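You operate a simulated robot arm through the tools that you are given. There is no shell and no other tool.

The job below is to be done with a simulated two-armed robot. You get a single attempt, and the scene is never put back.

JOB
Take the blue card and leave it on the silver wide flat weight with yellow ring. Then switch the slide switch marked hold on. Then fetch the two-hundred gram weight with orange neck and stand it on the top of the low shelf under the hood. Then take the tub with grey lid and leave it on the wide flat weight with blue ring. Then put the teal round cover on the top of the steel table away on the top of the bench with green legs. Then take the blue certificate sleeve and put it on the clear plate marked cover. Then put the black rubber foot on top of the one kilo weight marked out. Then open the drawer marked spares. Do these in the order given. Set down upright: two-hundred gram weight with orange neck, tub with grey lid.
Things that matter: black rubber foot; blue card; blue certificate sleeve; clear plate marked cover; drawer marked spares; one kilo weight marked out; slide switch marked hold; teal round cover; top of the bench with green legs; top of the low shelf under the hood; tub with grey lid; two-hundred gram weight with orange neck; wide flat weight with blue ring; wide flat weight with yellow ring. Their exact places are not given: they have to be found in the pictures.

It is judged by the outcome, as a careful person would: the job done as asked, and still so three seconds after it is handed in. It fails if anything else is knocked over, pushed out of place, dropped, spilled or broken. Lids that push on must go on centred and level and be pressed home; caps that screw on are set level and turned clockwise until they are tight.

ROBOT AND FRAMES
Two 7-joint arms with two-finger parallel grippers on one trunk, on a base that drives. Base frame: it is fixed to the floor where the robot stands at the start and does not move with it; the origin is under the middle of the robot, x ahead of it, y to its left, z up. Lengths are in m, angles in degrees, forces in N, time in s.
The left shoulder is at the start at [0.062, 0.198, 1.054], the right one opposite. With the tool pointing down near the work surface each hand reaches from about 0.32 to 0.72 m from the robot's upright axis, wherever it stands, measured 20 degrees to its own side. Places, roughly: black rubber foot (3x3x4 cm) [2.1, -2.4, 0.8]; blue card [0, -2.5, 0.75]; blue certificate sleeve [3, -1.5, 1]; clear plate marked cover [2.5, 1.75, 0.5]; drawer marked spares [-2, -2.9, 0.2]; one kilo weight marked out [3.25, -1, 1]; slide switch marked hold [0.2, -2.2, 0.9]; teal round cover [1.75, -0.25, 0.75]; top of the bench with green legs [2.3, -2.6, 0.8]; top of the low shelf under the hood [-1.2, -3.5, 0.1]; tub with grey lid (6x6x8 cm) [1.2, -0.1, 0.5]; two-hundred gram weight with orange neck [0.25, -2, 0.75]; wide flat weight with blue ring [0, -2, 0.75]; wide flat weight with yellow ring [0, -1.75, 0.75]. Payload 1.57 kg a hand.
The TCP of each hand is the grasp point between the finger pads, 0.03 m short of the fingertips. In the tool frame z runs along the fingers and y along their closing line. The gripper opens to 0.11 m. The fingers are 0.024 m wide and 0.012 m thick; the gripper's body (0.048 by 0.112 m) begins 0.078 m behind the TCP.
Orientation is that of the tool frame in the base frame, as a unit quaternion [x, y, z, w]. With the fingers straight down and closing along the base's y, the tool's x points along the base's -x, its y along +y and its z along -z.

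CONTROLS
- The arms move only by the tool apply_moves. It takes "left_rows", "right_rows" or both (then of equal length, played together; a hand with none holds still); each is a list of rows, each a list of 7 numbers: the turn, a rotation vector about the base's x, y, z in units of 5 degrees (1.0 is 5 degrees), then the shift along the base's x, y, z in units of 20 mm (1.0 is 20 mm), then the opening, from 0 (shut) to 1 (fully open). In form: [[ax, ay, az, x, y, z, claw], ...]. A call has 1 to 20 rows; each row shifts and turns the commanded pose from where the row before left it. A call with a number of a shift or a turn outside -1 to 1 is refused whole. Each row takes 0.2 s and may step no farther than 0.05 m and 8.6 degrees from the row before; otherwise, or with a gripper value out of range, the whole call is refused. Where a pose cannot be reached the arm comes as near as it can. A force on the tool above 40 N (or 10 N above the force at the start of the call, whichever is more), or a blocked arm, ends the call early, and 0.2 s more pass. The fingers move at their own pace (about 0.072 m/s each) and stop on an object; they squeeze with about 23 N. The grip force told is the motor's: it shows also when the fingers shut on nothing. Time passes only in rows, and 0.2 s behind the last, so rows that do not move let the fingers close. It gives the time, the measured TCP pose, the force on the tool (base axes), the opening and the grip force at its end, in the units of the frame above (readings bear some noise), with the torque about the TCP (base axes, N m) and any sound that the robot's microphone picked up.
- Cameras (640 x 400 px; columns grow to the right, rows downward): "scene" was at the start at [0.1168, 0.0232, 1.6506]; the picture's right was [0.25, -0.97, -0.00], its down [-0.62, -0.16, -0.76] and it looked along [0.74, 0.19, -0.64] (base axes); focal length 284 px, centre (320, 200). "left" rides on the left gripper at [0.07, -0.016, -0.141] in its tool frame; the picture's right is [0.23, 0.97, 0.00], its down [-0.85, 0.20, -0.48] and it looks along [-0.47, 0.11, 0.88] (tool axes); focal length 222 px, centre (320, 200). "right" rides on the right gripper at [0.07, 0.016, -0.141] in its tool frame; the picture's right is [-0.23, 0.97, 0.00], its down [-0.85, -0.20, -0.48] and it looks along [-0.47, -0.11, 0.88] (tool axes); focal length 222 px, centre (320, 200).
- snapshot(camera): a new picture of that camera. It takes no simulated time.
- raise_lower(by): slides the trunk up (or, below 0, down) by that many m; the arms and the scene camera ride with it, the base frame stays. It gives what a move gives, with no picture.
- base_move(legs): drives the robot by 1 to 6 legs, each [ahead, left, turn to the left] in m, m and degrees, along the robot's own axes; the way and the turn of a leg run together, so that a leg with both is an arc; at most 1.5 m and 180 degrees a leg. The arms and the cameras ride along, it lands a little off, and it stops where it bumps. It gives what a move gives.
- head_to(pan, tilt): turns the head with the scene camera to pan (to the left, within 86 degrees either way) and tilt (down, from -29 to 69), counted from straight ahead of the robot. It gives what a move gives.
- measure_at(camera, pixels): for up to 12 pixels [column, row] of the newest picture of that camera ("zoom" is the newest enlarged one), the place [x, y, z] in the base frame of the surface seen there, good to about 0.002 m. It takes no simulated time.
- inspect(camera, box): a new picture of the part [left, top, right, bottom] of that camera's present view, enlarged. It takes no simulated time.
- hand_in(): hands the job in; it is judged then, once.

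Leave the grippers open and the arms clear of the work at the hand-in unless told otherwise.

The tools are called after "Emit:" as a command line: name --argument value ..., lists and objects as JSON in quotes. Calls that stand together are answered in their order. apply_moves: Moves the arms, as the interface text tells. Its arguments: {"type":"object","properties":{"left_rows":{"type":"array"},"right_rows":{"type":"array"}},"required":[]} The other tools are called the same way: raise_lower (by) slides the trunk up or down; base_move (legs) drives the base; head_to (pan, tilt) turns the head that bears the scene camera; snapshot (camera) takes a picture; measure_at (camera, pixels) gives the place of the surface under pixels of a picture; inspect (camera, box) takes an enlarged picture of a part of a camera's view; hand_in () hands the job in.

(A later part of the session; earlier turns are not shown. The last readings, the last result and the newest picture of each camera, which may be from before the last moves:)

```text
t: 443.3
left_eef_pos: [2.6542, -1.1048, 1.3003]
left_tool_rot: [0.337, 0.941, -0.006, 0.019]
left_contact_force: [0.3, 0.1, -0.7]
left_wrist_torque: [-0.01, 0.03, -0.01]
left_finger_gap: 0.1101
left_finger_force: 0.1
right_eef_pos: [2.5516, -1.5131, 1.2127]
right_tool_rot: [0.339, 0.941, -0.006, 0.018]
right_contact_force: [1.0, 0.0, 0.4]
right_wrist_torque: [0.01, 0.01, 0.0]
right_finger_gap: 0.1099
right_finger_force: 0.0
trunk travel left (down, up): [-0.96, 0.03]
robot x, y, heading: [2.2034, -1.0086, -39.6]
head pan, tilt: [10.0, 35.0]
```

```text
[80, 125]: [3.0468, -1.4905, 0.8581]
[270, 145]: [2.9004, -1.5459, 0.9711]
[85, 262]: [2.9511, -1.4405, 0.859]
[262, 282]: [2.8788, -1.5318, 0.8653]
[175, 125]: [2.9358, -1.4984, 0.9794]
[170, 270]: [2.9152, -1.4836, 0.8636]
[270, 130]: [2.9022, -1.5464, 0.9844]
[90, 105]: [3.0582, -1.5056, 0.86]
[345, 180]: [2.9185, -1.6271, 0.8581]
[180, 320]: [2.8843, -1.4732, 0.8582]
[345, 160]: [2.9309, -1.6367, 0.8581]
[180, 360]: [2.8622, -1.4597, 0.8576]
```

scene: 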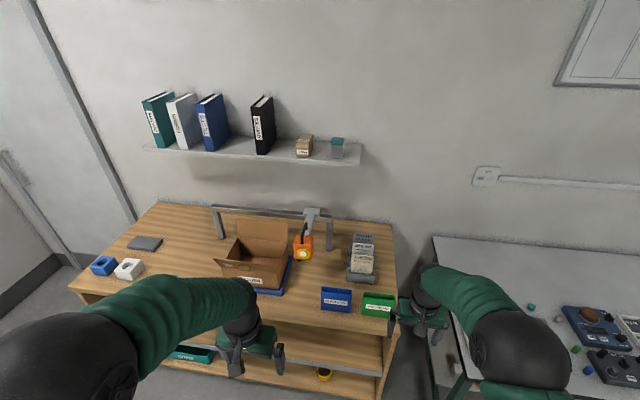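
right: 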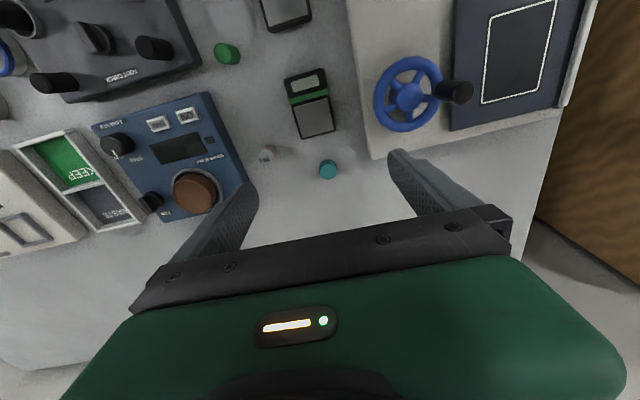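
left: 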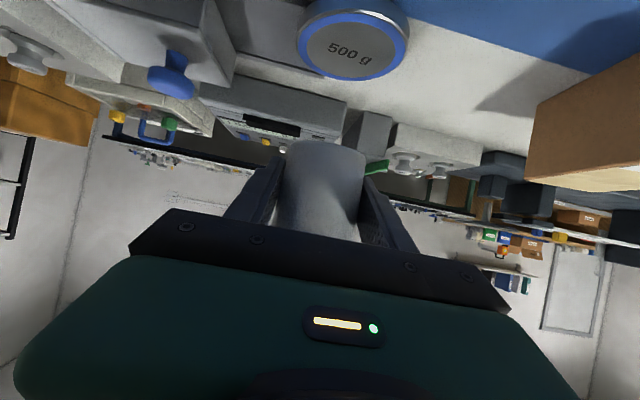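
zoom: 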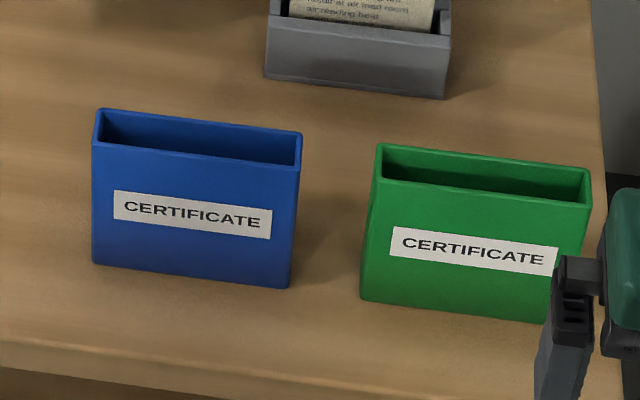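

Sleeve: ~13 cm wide, ~12.5 cm tall, ~3 cm thick, shelf z 0.858. Before choosing the grip I look at the destination (clear plate marked cover). I back away and turn left.

Emit:
base_move --legs '[[-0.2, 0, 0], [0, 0, 90]]'

Emit:
head_to --pan 20 --tilt 30

Emit:
snapshot --camera "scene"

```text
t: 448.8
left_eef_pos: [2.1405, -0.431, 1.298]
left_tool_rot: [-0.428, 0.904, 0.01, 0.017]
left_contact_force: [-0.2, 0.5, -0.5]
left_wrist_torque: [-0.03, 0.03, -0.02]
left_finger_gap: 0.1101
left_finger_force: 0.0
right_eef_pos: [2.548, -0.5345, 1.2131]
right_tool_rot: [-0.427, 0.904, 0.008, 0.016]
right_contact_force: [0.3, -0.3, 0.3]
right_wrist_torque: [-0.01, -0.01, 0.03]
right_finger_gap: 0.1102
right_finger_force: 0.2
trunk travel left (down, up): [-0.96, 0.03]
robot x, y, heading: [2.0465, -0.8824, 50.4]
head pan, tilt: [10.0, 35.0]
```

```text
t: 449.5
left_eef_pos: [2.1392, -0.4314, 1.3001]
left_tool_rot: [-0.427, 0.904, 0.008, 0.018]
left_contact_force: [-0.5, -0.3, -0.7]
left_wrist_torque: [0.0, 0.03, -0.01]
left_finger_gap: 0.1102
left_finger_force: 0.0
right_eef_pos: [2.5465, -0.5329, 1.2136]
right_tool_rot: [-0.426, 0.904, 0.007, 0.017]
right_contact_force: [-0.1, 0.3, -0.6]
right_wrist_torque: [0.0, 0.0, 0.01]
right_finger_gap: 0.1101
right_finger_force: 0.0
trunk travel left (down, up): [-0.96, 0.03]
robot x, y, heading: [2.047, -0.8835, 50.5]
head pan, tilt: [20.0, 30.0]
```

```text
taken
```

scene: 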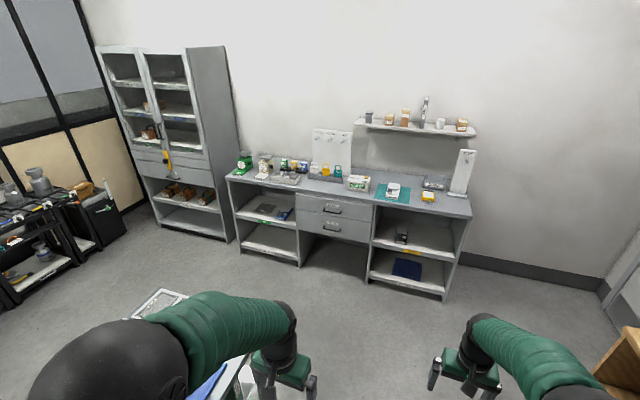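

Emit:
measure_at --camera "scene" --pixels '[[280, 210], [265, 208], [400, 237], [405, 267], [300, 262], [365, 280], [440, 298], [235, 180], [470, 215], [455, 215], [230, 240]]'

Emit:
inspect --camera "scene" --box '[220, 170, 480, 305]'

Emit:
inspect --camera "scene" --box '[225, 180, 305, 240]'

```text
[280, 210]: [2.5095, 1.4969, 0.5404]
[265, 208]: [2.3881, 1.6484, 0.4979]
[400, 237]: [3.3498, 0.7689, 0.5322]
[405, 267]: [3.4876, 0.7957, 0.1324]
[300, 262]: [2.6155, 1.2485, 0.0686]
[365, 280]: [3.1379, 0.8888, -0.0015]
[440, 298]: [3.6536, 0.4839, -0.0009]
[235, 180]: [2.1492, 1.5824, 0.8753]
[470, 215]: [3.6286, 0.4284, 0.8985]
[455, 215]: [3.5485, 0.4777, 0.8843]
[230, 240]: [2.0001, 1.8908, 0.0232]
```

```text
2.46 times, centred on (350, 238) of scene
```

zoom: 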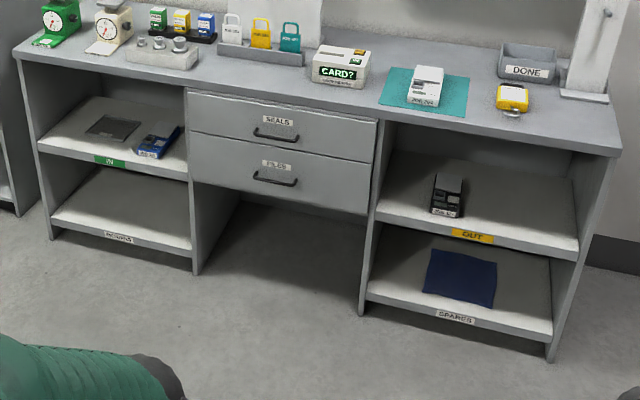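

```text
6.67 times, centred on (265, 210) of scene
```

zoom: 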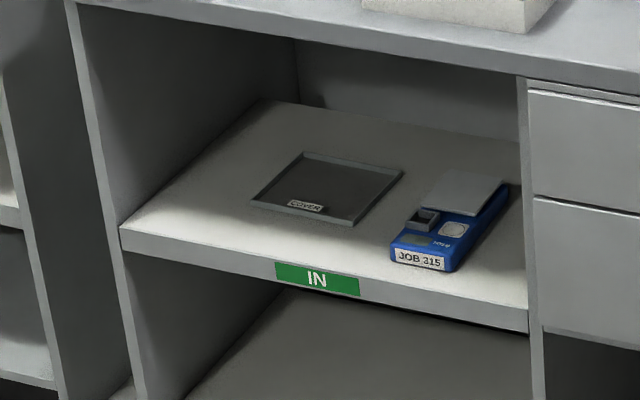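

The clear plate marked COVER lies on the "IN" shelf (z≈0.5), inside a compartment with ~0.34 m headroom. So I'll grip the sleeve from above across its thickness, then turn the hand level so the sleeve stands on its side edge on the plate. I return to the wooden shelf.

Emit:
base_move --legs '[[0, 0, -90], [0.3, -0.1, 0]]'

Emit:
apply_moves --left_rows '[[0, 0, 1, 0, 0, 0, 0.6], [0, 0, 1, 0, 0, 0, 0.6], [0, 0, 1, 0, 0, 0, 0.6], [0, 0, 1, 0, 0, 0, 0.6], [0, 0, 1, 0, 0, 0, 0.6], [0, 0, 1, 0, 0, 0, 0.6], [0, 0, 1, 0, 0, 0, 0.6], [0, 0, 1, 0, 0, 0, 0.6], [0, 0, 1, 0, 0, 0, 0.6], [0, 0, 1, 0, 0, 0, 0.6], [0, 0, 1, 0, 0, 0, 0.6], [0, 0, 1, 0, 0, 0, 0.6], [0, 0, 1, 0, 0, 0, 0.6], [0, 0, 1, 0, 0, 0, 0.6], [0, 0, 1, 0, 0, 0, 0.6], [0, 0, 1, 0, 0, 0, 0.6], [0, 0, 1, 0, 0, 0, 0.6], [0, 0, 1, 0, 0, 0, 0.6]]'

Emit:
head_to --pan 15 --tilt 45

Emit:
snapshot --camera "scene"

```text
t: 455.4
left_eef_pos: [2.6747, -1.23, 1.3013]
left_tool_rot: [0.331, 0.943, -0.008, 0.02]
left_contact_force: [-0.1, 0.5, -0.4]
left_wrist_torque: [-0.01, 0.02, -0.02]
left_finger_gap: 0.11
left_finger_force: 0.0
right_eef_pos: [2.5782, -1.6382, 1.2159]
right_tool_rot: [0.332, 0.943, -0.007, 0.019]
right_contact_force: [-0.4, -0.1, -0.1]
right_wrist_torque: [-0.01, 0.0, 0.01]
right_finger_gap: 0.1101
right_finger_force: 0.1
trunk travel left (down, up): [-0.96, 0.03]
robot x, y, heading: [2.2233, -1.1503, -38.4]
head pan, tilt: [20.0, 30.0]
```

```text
t: 459.2
left_eef_pos: [2.6751, -1.2344, 1.3002]
left_tool_rot: [-0.434, 0.9, 0.01, 0.018]
left_contact_force: [-0.7, 0.9, 0.6]
left_wrist_torque: [0.02, 0.02, 0.02]
left_finger_gap: 0.0658
left_finger_force: 0.1
right_eef_pos: [2.578, -1.6422, 1.2157]
right_tool_rot: [0.331, 0.943, -0.006, 0.018]
right_contact_force: [-0.3, -0.4, 0.3]
right_wrist_torque: [-0.01, 0.02, 0.0]
right_finger_gap: 0.1101
right_finger_force: 0.0
trunk travel left (down, up): [-0.96, 0.03]
robot x, y, heading: [2.2235, -1.1513, -38.7]
head pan, tilt: [20.0, 30.0]
```

```text
t: 459.9
left_eef_pos: [2.6746, -1.2344, 1.3007]
left_tool_rot: [-0.433, 0.901, 0.01, 0.018]
left_contact_force: [-0.2, 1.0, -0.2]
left_wrist_torque: [-0.03, 0.02, -0.01]
left_finger_gap: 0.0662
left_finger_force: 0.1
right_eef_pos: [2.5779, -1.6431, 1.2148]
right_tool_rot: [0.331, 0.943, -0.006, 0.018]
right_contact_force: [0.2, 0.8, -1.0]
right_wrist_torque: [-0.04, 0.02, -0.03]
right_finger_gap: 0.1101
right_finger_force: 0.1
trunk travel left (down, up): [-0.96, 0.03]
robot x, y, heading: [2.2234, -1.1529, -38.5]
head pan, tilt: [15.0, 45.0]
```

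```text
taken
```

scene: 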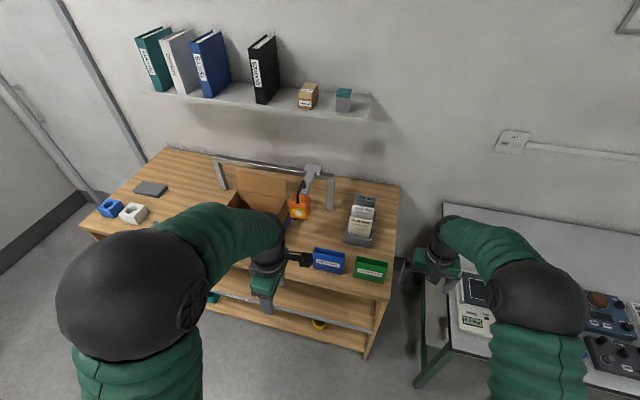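

The yaw worked. I measure the sleeve again from here.

Emit:
inspect --camera "scene" --box '[295, 235, 375, 285]'

Emit:
snapshot --camera "left"

```text
8.00 times, centred on (335, 260) of scene
```

zoom: 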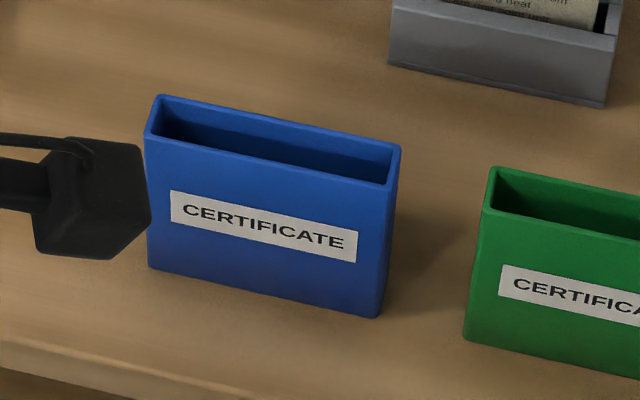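

```text
taken
```

left: 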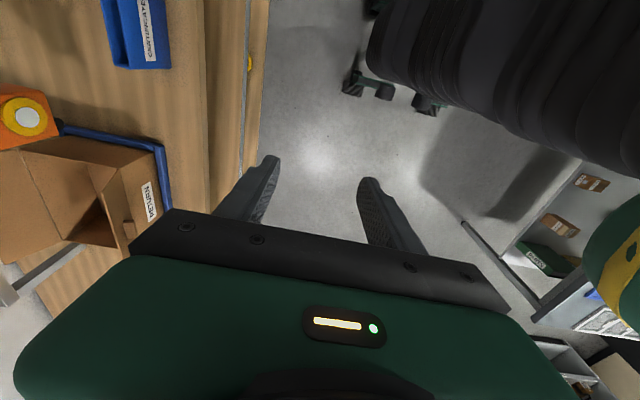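

Emit:
measure_at --camera "zoom" --pixels '[[150, 135], [386, 182], [160, 98], [397, 147], [155, 262], [372, 312], [270, 160], [270, 120], [150, 250], [392, 200], [480, 230], [60, 320]]'

```text
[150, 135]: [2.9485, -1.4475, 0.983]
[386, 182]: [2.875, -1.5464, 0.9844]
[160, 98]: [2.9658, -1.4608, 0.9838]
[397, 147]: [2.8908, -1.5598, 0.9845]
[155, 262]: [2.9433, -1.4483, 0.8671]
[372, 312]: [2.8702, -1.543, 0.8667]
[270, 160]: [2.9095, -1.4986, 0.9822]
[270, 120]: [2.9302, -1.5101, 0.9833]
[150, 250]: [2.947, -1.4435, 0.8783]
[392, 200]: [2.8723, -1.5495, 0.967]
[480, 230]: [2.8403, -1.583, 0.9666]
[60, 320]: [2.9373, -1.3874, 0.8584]
```

Sleeve rim centre [2.920,-1.5036], z 0.984, thickness ≈25 mm. I drive ahead 0.15 m and bring the left hand above it.

Emit:
base_move --legs '[[0.15, 0, 0]]'

Emit:
apply_moves --left_rows '[[0, 0, 0.4, 0.64, -0.88, 0, 0.6], [0, 0, 0, 0.64, -0.88, 0, 0.6], [0, 0, 0, 0.64, -0.88, 0, 0.6], [0, 0, 0, 0.64, -0.88, 0, 0.6], [0, 0, 0, 0.64, -0.88, 0, 0.6], [0, 0, 0, 0.64, -0.88, 0, 0.6], [0, 0, 0, 0.64, -0.88, 0, 0.6], [0, 0, 0, 0.64, -0.88, 0, 0.6], [0, 0, 0, 0.64, -0.88, 0, 0.6], [0, 0, 0, 0.64, -0.88, 0, 0.6], [0, 0, 0, 0, 0, -1, 0.6], [0, 0, 0, 0, 0, -1, 0.6], [0, 0, 0, 0, 0, -1, 0.6], [0, 0, 0, 0, 0, -1, 0.6], [0, 0, 0, 0, 0, -1, 0.6], [0, 0, 0, 0, 0, -1, 0.6], [0, 0, 0, 0, 0, -1, 0.6], [0, 0, 0, 0, 0, 0, 0.6]]'

Emit:
snapshot --camera "left"

Emit:
snapshot --camera "scene"

```text
t: 461.3
left_eef_pos: [2.7876, -1.3243, 1.3013]
left_tool_rot: [-0.434, 0.901, 0.007, 0.019]
left_contact_force: [-0.9, 0.4, 0.0]
left_wrist_torque: [-0.02, 0.01, -0.02]
left_finger_gap: 0.0662
left_finger_force: 0.0
right_eef_pos: [2.6925, -1.7344, 1.2172]
right_tool_rot: [0.331, 0.944, -0.007, 0.02]
right_contact_force: [0.2, 0.1, 0.5]
right_wrist_torque: [-0.01, 0.02, -0.02]
right_finger_gap: 0.1099
right_finger_force: 0.0
trunk travel left (down, up): [-0.96, 0.03]
robot x, y, heading: [2.3432, -1.2436, -38.7]
head pan, tilt: [15.0, 45.0]
```

```text
t: 465.1
left_eef_pos: [2.9188, -1.505, 1.1615]
left_tool_rot: [-0.448, 0.894, 0.009, 0.018]
left_contact_force: [0.0, -1.1, -0.2]
left_wrist_torque: [-0.02, 0.07, -0.01]
left_finger_gap: 0.066
left_finger_force: 0.1
right_eef_pos: [2.6951, -1.7375, 1.2151]
right_tool_rot: [0.331, 0.943, -0.005, 0.019]
right_contact_force: [0.6, 0.4, -0.3]
right_wrist_torque: [-0.01, -0.01, 0.0]
right_finger_gap: 0.1097
right_finger_force: 0.1
trunk travel left (down, up): [-0.96, 0.03]
robot x, y, heading: [2.3447, -1.2457, -38.8]
head pan, tilt: [15.0, 45.0]
```

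```text
taken
```

left: 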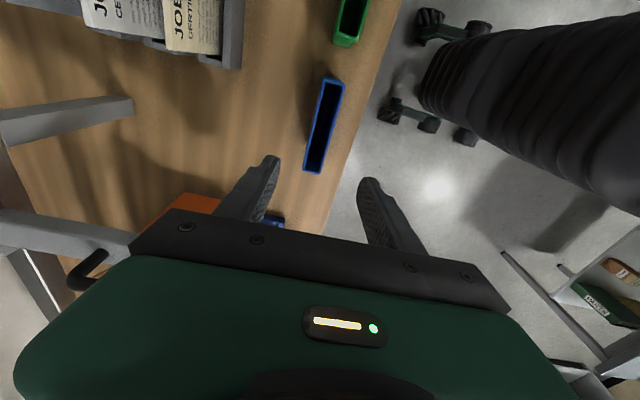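

```text
taken
```

scene: 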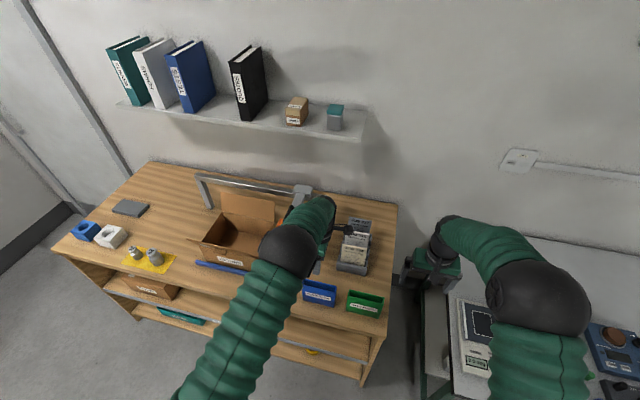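

I check clearances around the hand (gantry bar and orange gauge).

Emit:
inspect --camera "scene" --box '[260, 170, 400, 310]'

Emit:
measure_at --camera "zoom" --pixels '[[210, 60], [160, 140], [60, 50], [250, 185], [320, 230], [355, 170], [420, 140]]'

Emit:
measure_at --camera "left" --pixels '[[322, 90], [318, 160], [343, 85], [310, 170], [185, 205], [95, 265], [60, 240], [100, 110]]'

```text
2.86 times, centred on (330, 240) of scene
```

zoom: 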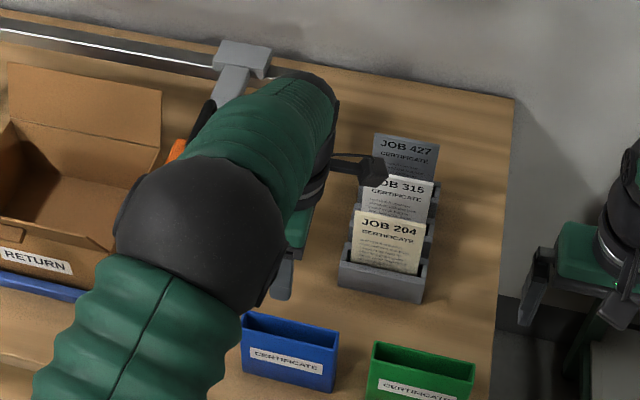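

```text
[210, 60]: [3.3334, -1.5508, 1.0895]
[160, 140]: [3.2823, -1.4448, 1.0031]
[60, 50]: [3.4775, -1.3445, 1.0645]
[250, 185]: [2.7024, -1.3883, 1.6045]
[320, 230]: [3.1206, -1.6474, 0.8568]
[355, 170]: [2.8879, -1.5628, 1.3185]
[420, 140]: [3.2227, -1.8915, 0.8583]
```

```text
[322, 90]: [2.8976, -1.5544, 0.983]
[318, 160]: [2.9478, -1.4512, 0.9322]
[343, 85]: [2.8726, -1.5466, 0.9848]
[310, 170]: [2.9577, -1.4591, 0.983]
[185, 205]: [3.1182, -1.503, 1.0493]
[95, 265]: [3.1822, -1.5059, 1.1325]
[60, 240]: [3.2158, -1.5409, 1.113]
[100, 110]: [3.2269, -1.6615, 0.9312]
```

The gauge is 15 cm away; clear. I descend to just above the rim and check alignment.

Emit:
apply_moves --left_rows '[[0, 0, 0, 0, 0, -1, 0.6], [0, 0, 0, 0, 0, -1, 0.6], [0, 0, 0, 0, 0, -1, 0.6], [0, 0, 0, 0, 0, -1, 0.6], [0, 0, 0, 0, 0, -1, 0.6], [0, 0, 0, 0, 0, -1, 0.6], [0, 0, 0, 0, 0, -0.5, 0.6], [0, 0, 0, 0, 0, 0, 0.6]]'

Emit:
snapshot --camera "left"

Emit:
inspect --camera "left" --box '[220, 20, 440, 220]'

```text
t: 466.9
left_eef_pos: [2.9191, -1.5061, 1.0299]
left_tool_rot: [-0.449, 0.893, 0.009, 0.019]
left_contact_force: [-0.1, 0.2, 0.1]
left_wrist_torque: [0.02, 0.02, 0.01]
left_finger_gap: 0.0661
left_finger_force: 0.0
right_eef_pos: [2.6957, -1.737, 1.2146]
right_tool_rot: [0.331, 0.943, -0.006, 0.018]
right_contact_force: [-0.1, 1.1, -0.4]
right_wrist_torque: [-0.01, -0.02, 0.02]
right_finger_gap: 0.1101
right_finger_force: 0.1
trunk travel left (down, up): [-0.96, 0.03]
robot x, y, heading: [2.3415, -1.2476, -38.8]
head pan, tilt: [15.0, 45.0]
```

```text
taken
```

left: 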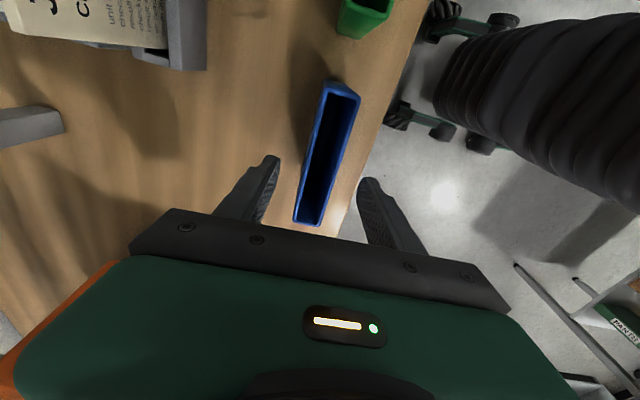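

```text
2.00 times, centred on (330, 120) of left
```

zoom: 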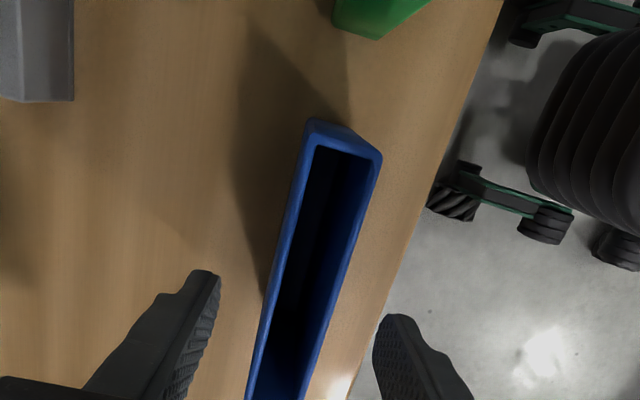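

Well aligned. Down to z≈0.95 and close.

Emit:
apply_moves --left_rows '[[0, 0, 0, 0, 0, -1, 0.6], [0, 0, 0, 0, 0, -1, 0.6], [0, 0, 0, 0, 0, -1, 0.6], [0, 0, 0, 0, 0, -1, 0.6], [0, 0, 0, 0, 0, 0, 0.4], [0, 0, 0, 0, 0, 0, 0.25], [0, 0, 0, 0, 0, 0, 0.1], [0, 0, 0, 0, 0, 0, 0.1]]'

Emit:
inspect --camera "left" --box '[220, 20, 440, 220]'

```text
t: 468.7
left_eef_pos: [2.9209, -1.5062, 0.95]
left_tool_rot: [-0.449, 0.893, 0.01, 0.019]
left_contact_force: [0.3, -0.2, -0.6]
left_wrist_torque: [0.04, -0.02, -0.01]
left_finger_gap: 0.0297
left_finger_force: 22.8
right_eef_pos: [2.696, -1.7384, 1.2147]
right_tool_rot: [0.332, 0.943, -0.005, 0.019]
right_contact_force: [-0.7, -0.1, 0.4]
right_wrist_torque: [-0.01, 0.0, 0.01]
right_finger_gap: 0.1098
right_finger_force: 0.1
trunk travel left (down, up): [-0.96, 0.03]
robot x, y, heading: [2.3433, -1.2443, -38.6]
head pan, tilt: [15.0, 45.0]
```

```text
2.00 times, centred on (330, 120) of left
```

zoom: 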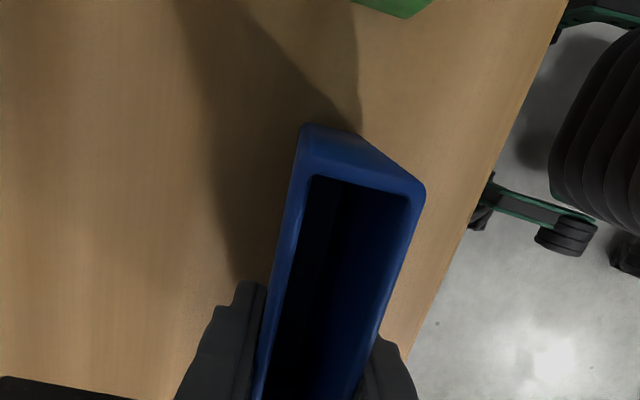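

Gripped (29.7 mm). I lift 0.2 m and back away.

Emit:
apply_moves --left_rows '[[0, 0, 0, 0, 0, 0.5, 0.1], [0, 0, 0, 0, 0, 1, 0.1], [0, 0, 0, 0, 0, 1, 0.1], [0, 0, 0, 0, 0, 1, 0.1], [0, 0, 0, 0, 0, 1, 0.1], [0, 0, 0, 0, 0, 1, 0.1], [0, 0, 0, 0, 0, 1, 0.1], [0, 0, 0, 0, 0, 1, 0.1], [0, 0, 0, 0, 0, 1, 0.1], [0, 0, 0, 0, 0, 1, 0.1]]'

Emit:
base_move --legs '[[-0.4, 0, 0]]'

Emit:
head_to --pan 25 --tilt 35

Emit:
snapshot --camera "scene"

```text
t: 470.9
left_eef_pos: [2.9203, -1.5046, 1.1424]
left_tool_rot: [-0.449, 0.893, 0.011, 0.019]
left_contact_force: [0.6, 0.2, -2.1]
left_wrist_torque: [0.01, 0.01, -0.03]
left_finger_gap: 0.03
left_finger_force: 23.5
right_eef_pos: [2.6946, -1.7384, 1.2145]
right_tool_rot: [0.331, 0.944, -0.006, 0.018]
right_contact_force: [0.1, -0.4, 0.8]
right_wrist_torque: [-0.03, -0.02, -0.02]
right_finger_gap: 0.1099
right_finger_force: 0.0
trunk travel left (down, up): [-0.96, 0.03]
robot x, y, heading: [2.3396, -1.2446, -38.6]
head pan, tilt: [15.0, 45.0]
```

```text
t: 473.4
left_eef_pos: [2.6125, -1.2572, 1.1389]
left_tool_rot: [-0.449, 0.893, 0.012, 0.017]
left_contact_force: [0.8, 0.1, -1.7]
left_wrist_torque: [0.04, 0.0, 0.02]
left_finger_gap: 0.0297
left_finger_force: 23.0
right_eef_pos: [2.3869, -1.4906, 1.2126]
right_tool_rot: [0.332, 0.943, -0.005, 0.016]
right_contact_force: [-0.8, 0.4, 0.0]
right_wrist_torque: [0.02, 0.02, 0.01]
right_finger_gap: 0.11
right_finger_force: 0.1
trunk travel left (down, up): [-0.96, 0.03]
robot x, y, heading: [2.0309, -0.9967, -39.0]
head pan, tilt: [15.0, 45.0]
```

```text
t: 474.1
left_eef_pos: [2.6094, -1.2551, 1.1407]
left_tool_rot: [-0.448, 0.894, 0.011, 0.018]
left_contact_force: [-0.4, -0.4, -1.3]
left_wrist_torque: [0.01, -0.01, 0.0]
left_finger_gap: 0.0297
left_finger_force: 23.0
right_eef_pos: [2.3843, -1.4884, 1.2152]
right_tool_rot: [0.332, 0.943, -0.005, 0.019]
right_contact_force: [-0.1, 0.8, -0.6]
right_wrist_torque: [0.0, -0.04, -0.01]
right_finger_gap: 0.1099
right_finger_force: 0.1
trunk travel left (down, up): [-0.96, 0.03]
robot x, y, heading: [2.0282, -0.9986, -38.9]
head pan, tilt: [25.0, 35.0]
```

```text
taken
```

scene: 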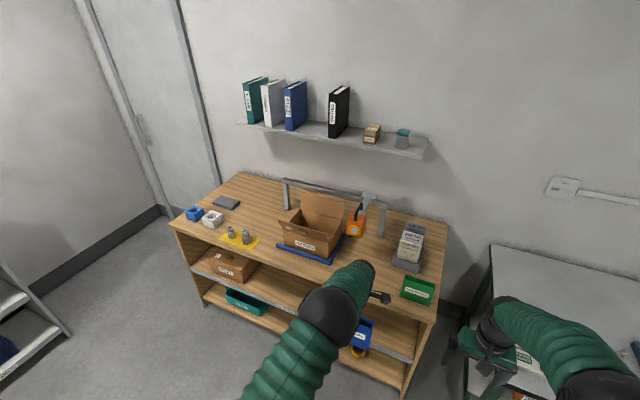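

Sleeve in hand. I peek at the weights on the yellow pad for later.

Emit:
inspect --camera "scene" --box '[180, 195, 270, 255]'

Emit:
measure_at --camera "zoom" --pixels '[[362, 230], [473, 250], [365, 275], [475, 300], [400, 340]]'

```text
6.67 times, centred on (225, 225) of scene
```

zoom: 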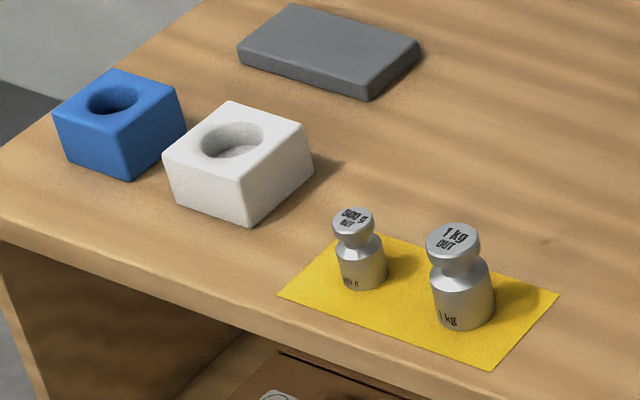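

```text
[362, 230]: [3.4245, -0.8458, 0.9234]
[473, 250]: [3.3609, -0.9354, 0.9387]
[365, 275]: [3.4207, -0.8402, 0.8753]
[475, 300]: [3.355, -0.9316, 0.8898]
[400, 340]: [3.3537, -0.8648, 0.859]
```

The "1 kg OUT" weight is at about [3.36,-0.935]. Now I turn left 90° with the sleeve, yaw the hand back, and start turning it level.

Emit:
base_move --legs '[[0, 0, 90]]'

Emit:
apply_moves --left_rows '[[0, 0, -1, 0, 0, 0, 0.1], [0, 0, -1, 0, 0, 0, 0.1], [0, 0, -1, 0, 0, 0, 0.1], [0, 0, -1, 0, 0, 0, 0.1], [0, 0, -1, 0, 0, 0, 0.1], [0, 0, -1, 0, 0, 0, 0.1], [0, 0, -1, 0, 0, 0, 0.1], [0, 0, -1, 0, 0, 0, 0.1], [0, 0, -1, 0, 0, 0, 0.1], [0, 0, -1, 0, 0, 0, 0.1], [0, 0, -1, 0, 0, 0, 0.1], [0, 0, -1, 0, 0, 0, 0.1], [0, 0, -1, 0, 0, 0, 0.1], [0, 0, -1, 0, 0, 0, 0.1], [0, 0, -1, 0, 0, 0, 0.1], [0, 0, -1, 0, 0, 0, 0.1], [0, 0, -1, 0, 0, 0, 0.1], [0, 0, -1, 0, 0, 0, 0.1], [0, 0, 0, 0, 0, 0, 0.1]]'

Emit:
head_to --pan 15 --tilt 35

Emit:
snapshot --camera "scene"

```text
t: 478.3
left_eef_pos: [2.2956, -0.4197, 1.1427]
left_tool_rot: [0.947, -0.319, -0.02, -0.007]
left_contact_force: [0.7, 0.3, -1.2]
left_wrist_torque: [0.02, 0.01, 0.03]
left_finger_gap: 0.0297
left_finger_force: 22.6
right_eef_pos: [2.527, -0.6488, 1.2163]
right_tool_rot: [-0.427, 0.904, 0.009, 0.018]
right_contact_force: [-0.1, 0.4, -0.9]
right_wrist_torque: [-0.02, -0.01, -0.03]
right_finger_gap: 0.1099
right_finger_force: 0.1
trunk travel left (down, up): [-0.96, 0.03]
robot x, y, heading: [2.0284, -0.9969, 50.5]
head pan, tilt: [25.0, 35.0]
```

```text
t: 482.3
left_eef_pos: [2.294, -0.4207, 1.1441]
left_tool_rot: [-0.443, 0.896, 0.006, 0.02]
left_contact_force: [0.2, -0.4, -1.0]
left_wrist_torque: [-0.01, -0.01, -0.02]
left_finger_gap: 0.0299
left_finger_force: 23.0
right_eef_pos: [2.5239, -0.6496, 1.2169]
right_tool_rot: [-0.428, 0.904, 0.01, 0.02]
right_contact_force: [-0.1, 0.1, -1.0]
right_wrist_torque: [0.03, -0.01, 0.04]
right_finger_gap: 0.11
right_finger_force: 0.1
trunk travel left (down, up): [-0.96, 0.03]
robot x, y, heading: [2.0319, -0.9917, 50.5]
head pan, tilt: [25.0, 35.0]
```

```text
t: 483.1
left_eef_pos: [2.2946, -0.4223, 1.1449]
left_tool_rot: [-0.444, 0.896, 0.007, 0.021]
left_contact_force: [-0.8, -0.1, -1.4]
left_wrist_torque: [-0.01, -0.02, 0.02]
left_finger_gap: 0.0296
left_finger_force: 23.3
right_eef_pos: [2.5245, -0.6507, 1.2177]
right_tool_rot: [-0.427, 0.904, 0.01, 0.02]
right_contact_force: [0.6, 0.1, -0.1]
right_wrist_torque: [0.03, 0.01, 0.02]
right_finger_gap: 0.1101
right_finger_force: 0.0
trunk travel left (down, up): [-0.96, 0.03]
robot x, y, heading: [2.031, -0.9965, 50.6]
head pan, tilt: [15.0, 35.0]
```

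```text
taken
```

scene: 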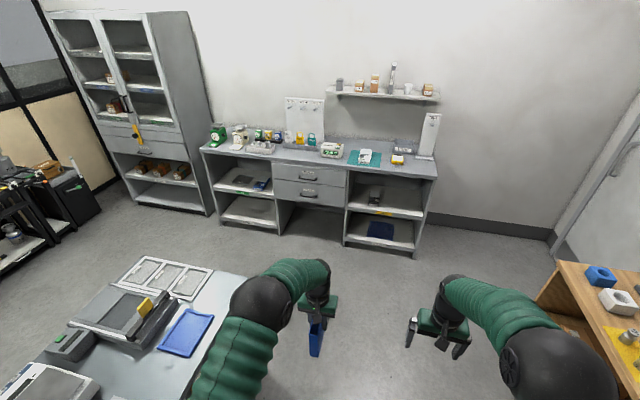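

I pitch the left hand 90° so that it points level ahead.

Emit:
apply_moves --left_rows '[[0.796, -0.606, 0, 0.2, 0.25, 0, 0.1], [0.796, -0.606, 0, 0.2, 0.25, 0, 0.1], [0.796, -0.606, 0, 0.2, 0.25, 0, 0.1], [0.796, -0.606, 0, 0.2, 0.25, 0, 0.1], [0.796, -0.606, 0, 0.2, 0.25, 0, 0.1], [0.796, -0.606, 0, 0.2, 0.25, 0, 0.1], [0.796, -0.606, 0, 0.2, 0.25, 0, 0.1], [0.796, -0.606, 0, 0.2, 0.25, 0, 0.1], [0.796, -0.606, 0, 0.2, 0.25, 0, 0.1], [0.796, -0.606, 0, 0.2, 0.25, 0, 0.1], [0.796, -0.606, 0, 0, 0, 0, 0.1], [0.796, -0.606, 0, 0, 0, 0, 0.1], [0.796, -0.606, 0, 0, 0, 0, 0.1], [0.796, -0.606, 0, 0, 0, 0, 0.1], [0.796, -0.606, 0, 0, 0, 0, 0.1], [0.796, -0.606, 0, 0, 0, 0, 0.1], [0.796, -0.606, 0, 0, 0, 0, 0.1], [0.796, -0.606, 0, 0, 0, 0, 0.1], [0, 0, 0, 0, 0, 0, 0.1]]'

Emit:
snapshot --camera "scene"

```text
t: 487.1
left_eef_pos: [2.3324, -0.3725, 1.1434]
left_tool_rot: [-0.306, 0.621, 0.319, 0.647]
left_contact_force: [0.2, 0.6, -1.2]
left_wrist_torque: [-0.06, 0.05, 0.0]
left_finger_gap: 0.0298
left_finger_force: 23.1
right_eef_pos: [2.5244, -0.6502, 1.2177]
right_tool_rot: [-0.427, 0.904, 0.009, 0.019]
right_contact_force: [0.1, -0.1, 0.0]
right_wrist_torque: [0.0, -0.01, 0.0]
right_finger_gap: 0.11
right_finger_force: 0.1
trunk travel left (down, up): [-0.96, 0.03]
robot x, y, heading: [2.0331, -0.994, 50.6]
head pan, tilt: [15.0, 35.0]
```

```text
taken
```

scene: 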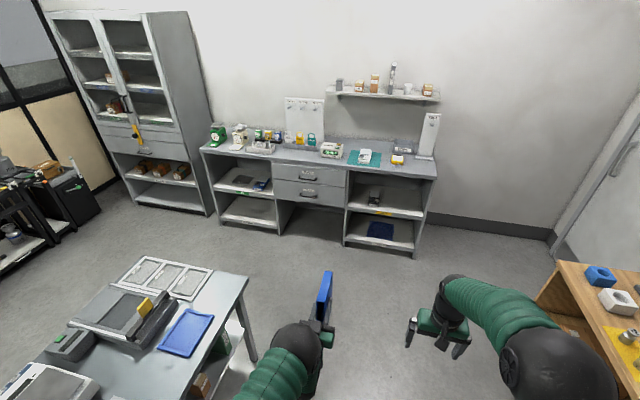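

Level within ~2°. I draw the right hand back and up so it stays clear, then drive to the grey bench's front.

Emit:
apply_moves --left_rows '[[-0.38, 0.29, 0, 0, 0, 0, 0.1], [0, 0, 0, 0, 0, 0, 0.1], [0, 0, 0, 0, 0, 0, 0.1], [0, 0, 0, 0, 0, 0, 0.1], [0, 0, 0, 0, 0, 0, 0.1], [0, 0, 0, 0, 0, 0, 0.1], [0, 0, 0, 0, 0, 0, 0.1], [0, 0, 0, 0, 0, 0, 0.1], [0, 0, 0, 0, 0, 0, 0.1], [0, 0, 0, 0, 0, 0, 0.1]]' --right_rows '[[0, 0, 0, -0.57, -0.7, 0.9, 1], [0, 0, 0, -0.57, -0.7, 0.9, 1], [0, 0, 0, -0.57, -0.7, 0.9, 1], [0, 0, 0, -0.57, -0.7, 0.9, 1], [0, 0, 0, -0.57, -0.7, 0.9, 1], [0, 0, 0, -0.57, -0.7, 0.9, 1], [0, 0, 0, -0.57, -0.7, 0.9, 1], [0, 0, 0, -0.57, -0.7, 0.9, 1], [0, 0, 0, -0.57, -0.7, 0.9, 1], [0, 0, 0, -0.57, -0.7, 0.9, 1]]'

Emit:
base_move --legs '[[1.25, 0, 0], [0, 1.2, 0]]'

Emit:
head_to --pan 5 --tilt 45

Emit:
snapshot --camera "scene"

```text
t: 489.3
left_eef_pos: [2.3333, -0.3739, 1.1441]
left_tool_rot: [-0.312, 0.633, 0.313, 0.635]
left_contact_force: [-0.1, 0.3, -1.8]
left_wrist_torque: [-0.05, 0.03, 0.01]
left_finger_gap: 0.0299
left_finger_force: 23.3
right_eef_pos: [2.4086, -0.7915, 1.3991]
right_tool_rot: [-0.428, 0.904, 0.01, 0.02]
right_contact_force: [-0.1, -0.6, 0.5]
right_wrist_torque: [0.02, -0.05, -0.01]
right_finger_gap: 0.1097
right_finger_force: 0.1
trunk travel left (down, up): [-0.96, 0.03]
robot x, y, heading: [2.0332, -0.9977, 50.6]
head pan, tilt: [15.0, 35.0]
```

```text
t: 501.3
left_eef_pos: [2.1719, 1.3618, 1.1433]
left_tool_rot: [-0.312, 0.635, 0.314, 0.634]
left_contact_force: [0.7, -0.3, -0.9]
left_wrist_torque: [-0.04, 0.02, 0.01]
left_finger_gap: 0.0299
left_finger_force: 23.1
right_eef_pos: [2.2473, 0.9429, 1.3974]
right_tool_rot: [-0.427, 0.904, 0.011, 0.019]
right_contact_force: [-0.3, 1.0, -0.8]
right_wrist_torque: [-0.01, 0.02, 0.0]
right_finger_gap: 0.1099
right_finger_force: 0.1
trunk travel left (down, up): [-0.96, 0.03]
robot x, y, heading: [1.8659, 0.7423, 50.9]
head pan, tilt: [15.0, 35.0]
```

```text
t: 502.1
left_eef_pos: [2.1677, 1.3622, 1.1434]
left_tool_rot: [-0.312, 0.634, 0.312, 0.635]
left_contact_force: [-0.6, 0.2, -0.6]
left_wrist_torque: [-0.04, 0.06, -0.01]
left_finger_gap: 0.0298
left_finger_force: 23.1
right_eef_pos: [2.2453, 0.9439, 1.3985]
right_tool_rot: [-0.428, 0.903, 0.01, 0.02]
right_contact_force: [-0.2, -0.1, 0.3]
right_wrist_torque: [-0.01, -0.06, -0.01]
right_finger_gap: 0.11
right_finger_force: 0.1
trunk travel left (down, up): [-0.96, 0.03]
robot x, y, heading: [1.8654, 0.739, 50.6]
head pan, tilt: [5.0, 45.0]
```

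```text
taken
```

scene: 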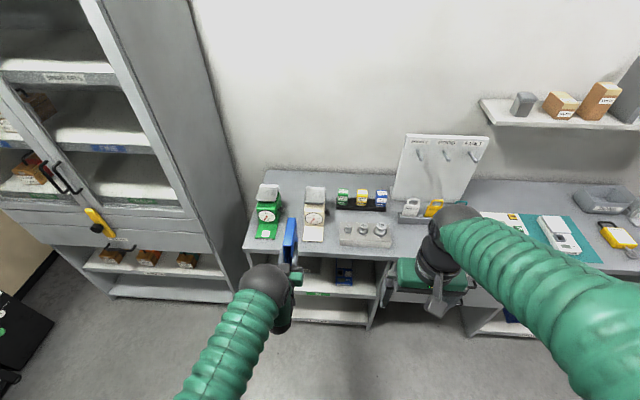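

The sleeve tip is 6 cm in front of the bench. I draw the arm back 4 cm more, then lower the trunk in two steps while watching.

Emit:
apply_moves --left_rows '[[0, 0, 0, -0.635, -0.773, 0, 0.1], [0, 0, 0, -0.635, -0.773, 0, 0.1], [0, 0, 0, 0, 0, 0, 0.1]]'

Emit:
raise_lower --by -0.3

Emit:
head_to --pan 20 --tilt 50

Emit:
snapshot --camera "scene"

```text
t: 502.9
left_eef_pos: [2.1439, 1.3297, 1.1437]
left_tool_rot: [-0.313, 0.633, 0.312, 0.635]
left_contact_force: [0.2, 0.2, -0.4]
left_wrist_torque: [-0.05, 0.03, 0.01]
left_finger_gap: 0.0296
left_finger_force: 22.8
right_eef_pos: [2.2431, 0.944, 1.3989]
right_tool_rot: [-0.429, 0.903, 0.009, 0.019]
right_contact_force: [0.9, -0.5, -0.1]
right_wrist_torque: [0.0, 0.01, 0.04]
right_finger_gap: 0.11
right_finger_force: 0.0
trunk travel left (down, up): [-0.96, 0.03]
robot x, y, heading: [1.869, 0.7401, 50.9]
head pan, tilt: [5.0, 45.0]
```

```text
t: 505.9
left_eef_pos: [2.1427, 1.3296, 0.8432]
left_tool_rot: [-0.313, 0.633, 0.313, 0.635]
left_contact_force: [0.0, 0.8, -1.3]
left_wrist_torque: [-0.08, 0.04, 0.03]
left_finger_gap: 0.0296
left_finger_force: 22.9
right_eef_pos: [2.2458, 0.9436, 1.0986]
right_tool_rot: [-0.428, 0.904, 0.012, 0.02]
right_contact_force: [0.6, 0.0, 0.4]
right_wrist_torque: [0.0, 0.02, 0.0]
right_finger_gap: 0.1101
right_finger_force: 0.0
trunk travel left (down, up): [-0.66, 0.33]
robot x, y, heading: [1.868, 0.7406, 50.9]
head pan, tilt: [5.0, 45.0]
```

```text
t: 506.6
left_eef_pos: [2.1441, 1.3294, 0.8444]
left_tool_rot: [-0.313, 0.633, 0.313, 0.635]
left_contact_force: [0.1, 0.9, -2.0]
left_wrist_torque: [-0.11, 0.07, 0.01]
left_finger_gap: 0.0298
left_finger_force: 23.2
right_eef_pos: [2.2439, 0.9431, 1.0992]
right_tool_rot: [-0.428, 0.903, 0.011, 0.02]
right_contact_force: [-0.7, -0.4, -1.1]
right_wrist_torque: [0.01, -0.01, 0.01]
right_finger_gap: 0.11
right_finger_force: 0.0
trunk travel left (down, up): [-0.66, 0.33]
robot x, y, heading: [1.8659, 0.741, 50.8]
head pan, tilt: [20.0, 50.0]
```

```text
taken
```

scene: 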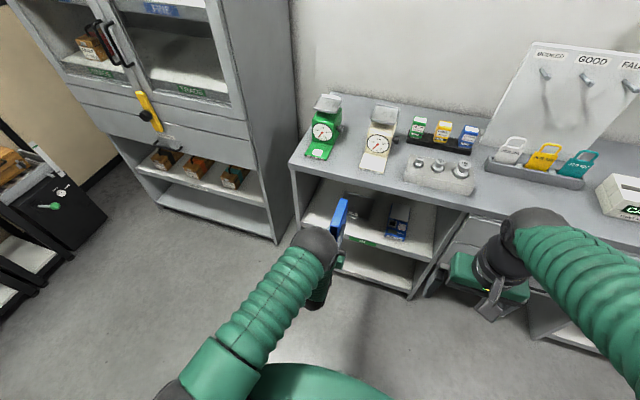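

Emit:
raise_lower --by -0.23

Emit:
head_to --pan 15 --tilt 35

Emit:
snapshot --camera "scene"

Emit:
snapshot --camera "left"

```text
t: 509.0
left_eef_pos: [2.142, 1.3295, 0.6136]
left_tool_rot: [-0.313, 0.633, 0.313, 0.635]
left_contact_force: [0.2, 0.7, -1.2]
left_wrist_torque: [-0.01, 0.01, -0.06]
left_finger_gap: 0.0299
left_finger_force: 23.1
right_eef_pos: [2.243, 0.9428, 0.8693]
right_tool_rot: [-0.428, 0.903, 0.011, 0.02]
right_contact_force: [0.0, 0.1, -0.3]
right_wrist_torque: [-0.02, 0.04, -0.01]
right_finger_gap: 0.1101
right_finger_force: 0.0
trunk travel left (down, up): [-0.43, 0.56]
robot x, y, heading: [1.8701, 0.7382, 50.7]
head pan, tilt: [20.0, 50.0]
```

```text
t: 509.8
left_eef_pos: [2.1439, 1.3292, 0.6145]
left_tool_rot: [-0.313, 0.633, 0.313, 0.635]
left_contact_force: [0.2, 0.3, -0.6]
left_wrist_torque: [-0.06, 0.03, -0.02]
left_finger_gap: 0.0298
left_finger_force: 23.0
right_eef_pos: [2.2433, 0.9432, 0.8686]
right_tool_rot: [-0.428, 0.904, 0.011, 0.02]
right_contact_force: [-0.9, -0.2, -0.1]
right_wrist_torque: [-0.02, 0.0, 0.03]
right_finger_gap: 0.11
right_finger_force: 0.1
trunk travel left (down, up): [-0.43, 0.56]
robot x, y, heading: [1.8679, 0.7403, 50.7]
head pan, tilt: [15.0, 35.0]
```

```text
taken
```

scene: 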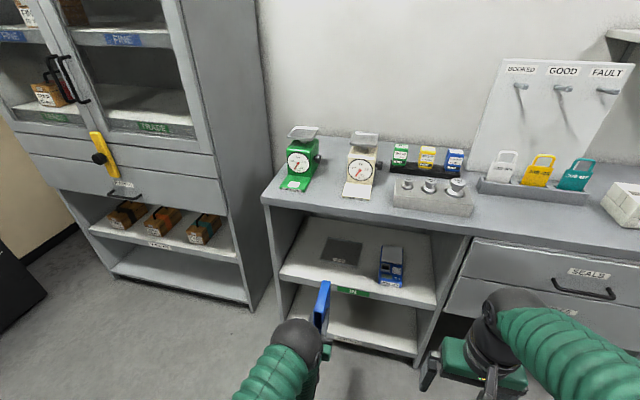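

```text
taken
```

left: 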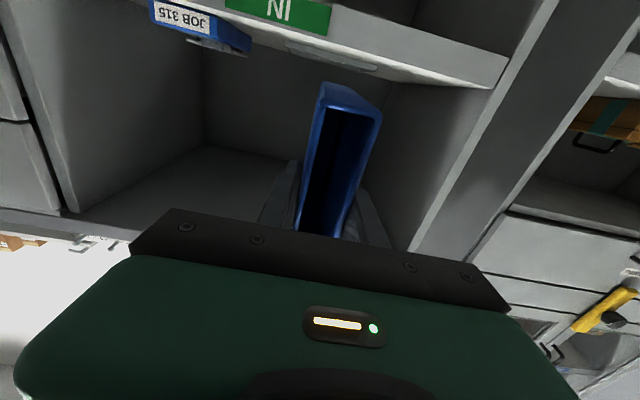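

Good view of the plate. I enlarge and measure the plate and shelf.

Emit:
inspect --camera "scene" --box '[280, 210, 440, 310]'

Emit:
measure_at --camera "zoom" --pixels '[[245, 160], [180, 190], [215, 118], [325, 128], [305, 208], [160, 205], [250, 195], [340, 160], [395, 190], [320, 305], [100, 270], [480, 100]]'

```text
4.00 times, centred on (360, 260) of scene
```

zoom: 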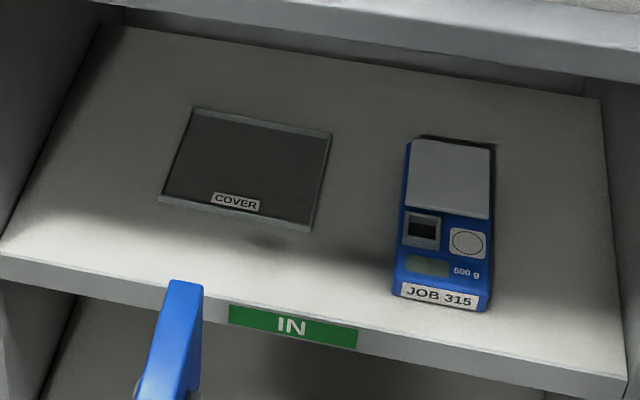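

```text
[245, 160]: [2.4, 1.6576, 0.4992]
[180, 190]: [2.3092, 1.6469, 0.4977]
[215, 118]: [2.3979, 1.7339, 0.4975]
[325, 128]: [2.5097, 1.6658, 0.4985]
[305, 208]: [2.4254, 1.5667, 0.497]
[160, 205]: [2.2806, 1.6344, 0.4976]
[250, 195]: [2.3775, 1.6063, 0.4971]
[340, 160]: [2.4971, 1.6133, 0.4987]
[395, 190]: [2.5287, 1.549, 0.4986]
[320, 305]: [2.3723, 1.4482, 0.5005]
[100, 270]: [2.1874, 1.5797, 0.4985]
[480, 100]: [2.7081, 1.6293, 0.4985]
```

Plate ≈158 mm square, centre [2.3965,1.6505], z≈0.4985. The sleeve is in line; I drive ahead 0.28 m, carrying it into the compartment above the shelf.

Emit:
base_move --legs '[[0.15, 0, 0]]'

Emit:
snapshot --camera "scene"

```text
t: 511.2
left_eef_pos: [2.2362, 1.4479, 0.6129]
left_tool_rot: [-0.314, 0.634, 0.313, 0.634]
left_contact_force: [0.5, 0.3, -1.7]
left_wrist_torque: [-0.03, 0.0, 0.0]
left_finger_gap: 0.0297
left_finger_force: 23.1
right_eef_pos: [2.3394, 1.0611, 0.8681]
right_tool_rot: [-0.429, 0.903, 0.008, 0.02]
right_contact_force: [0.0, 0.4, -0.8]
right_wrist_torque: [0.0, 0.03, 0.04]
right_finger_gap: 0.1098
right_finger_force: 0.0
trunk travel left (down, up): [-0.43, 0.56]
robot x, y, heading: [1.9597, 0.8558, 50.7]
head pan, tilt: [15.0, 35.0]
```

```text
taken
```

scene: 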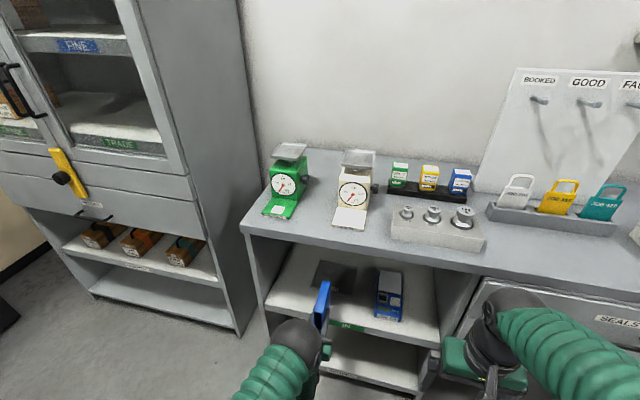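

Emit:
base_move --legs '[[0.13, 0, 0]]'

Emit:
head_to --pan 20 --tilt 45

Emit:
inspect --camera "scene" --box '[200, 130, 440, 330]'

Emit:
snapshot --camera "left"

```text
t: 512.5
left_eef_pos: [2.3185, 1.5449, 0.6137]
left_tool_rot: [-0.313, 0.633, 0.312, 0.635]
left_contact_force: [0.8, -0.7, -1.9]
left_wrist_torque: [-0.04, 0.03, -0.03]
left_finger_gap: 0.0297
left_finger_force: 22.8
right_eef_pos: [2.4196, 1.1587, 0.8694]
right_tool_rot: [-0.428, 0.904, 0.009, 0.02]
right_contact_force: [0.2, 0.3, 0.2]
right_wrist_torque: [-0.05, 0.03, -0.01]
right_finger_gap: 0.1101
right_finger_force: 0.0
trunk travel left (down, up): [-0.43, 0.56]
robot x, y, heading: [2.0393, 0.9552, 50.7]
head pan, tilt: [15.0, 35.0]
```

```text
t: 513.2
left_eef_pos: [2.3178, 1.5436, 0.6143]
left_tool_rot: [-0.311, 0.634, 0.312, 0.636]
left_contact_force: [-0.5, -0.6, -1.3]
left_wrist_torque: [-0.04, 0.06, 0.01]
left_finger_gap: 0.0296
left_finger_force: 23.7
right_eef_pos: [2.4188, 1.1565, 0.8699]
right_tool_rot: [-0.427, 0.904, 0.01, 0.021]
right_contact_force: [-0.5, 0.4, 1.4]
right_wrist_torque: [0.02, 0.0, 0.05]
right_finger_gap: 0.1097
right_finger_force: 0.2
trunk travel left (down, up): [-0.43, 0.56]
robot x, y, heading: [2.044, 0.955, 50.4]
head pan, tilt: [20.0, 45.0]
```

```text
2.00 times, centred on (320, 230) of scene
```

zoom: 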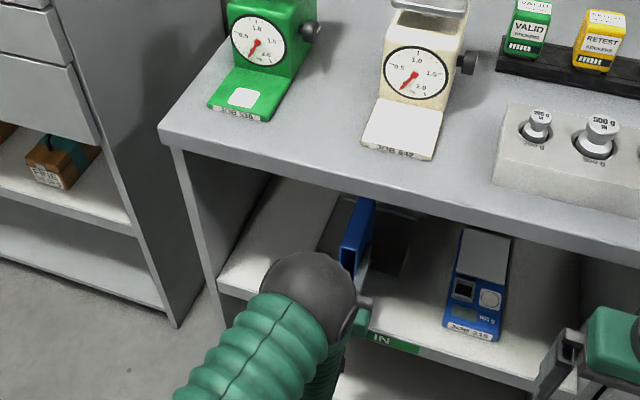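

```text
taken
```

left: 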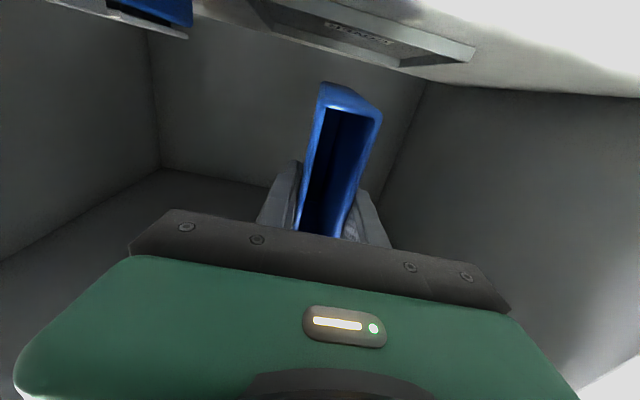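

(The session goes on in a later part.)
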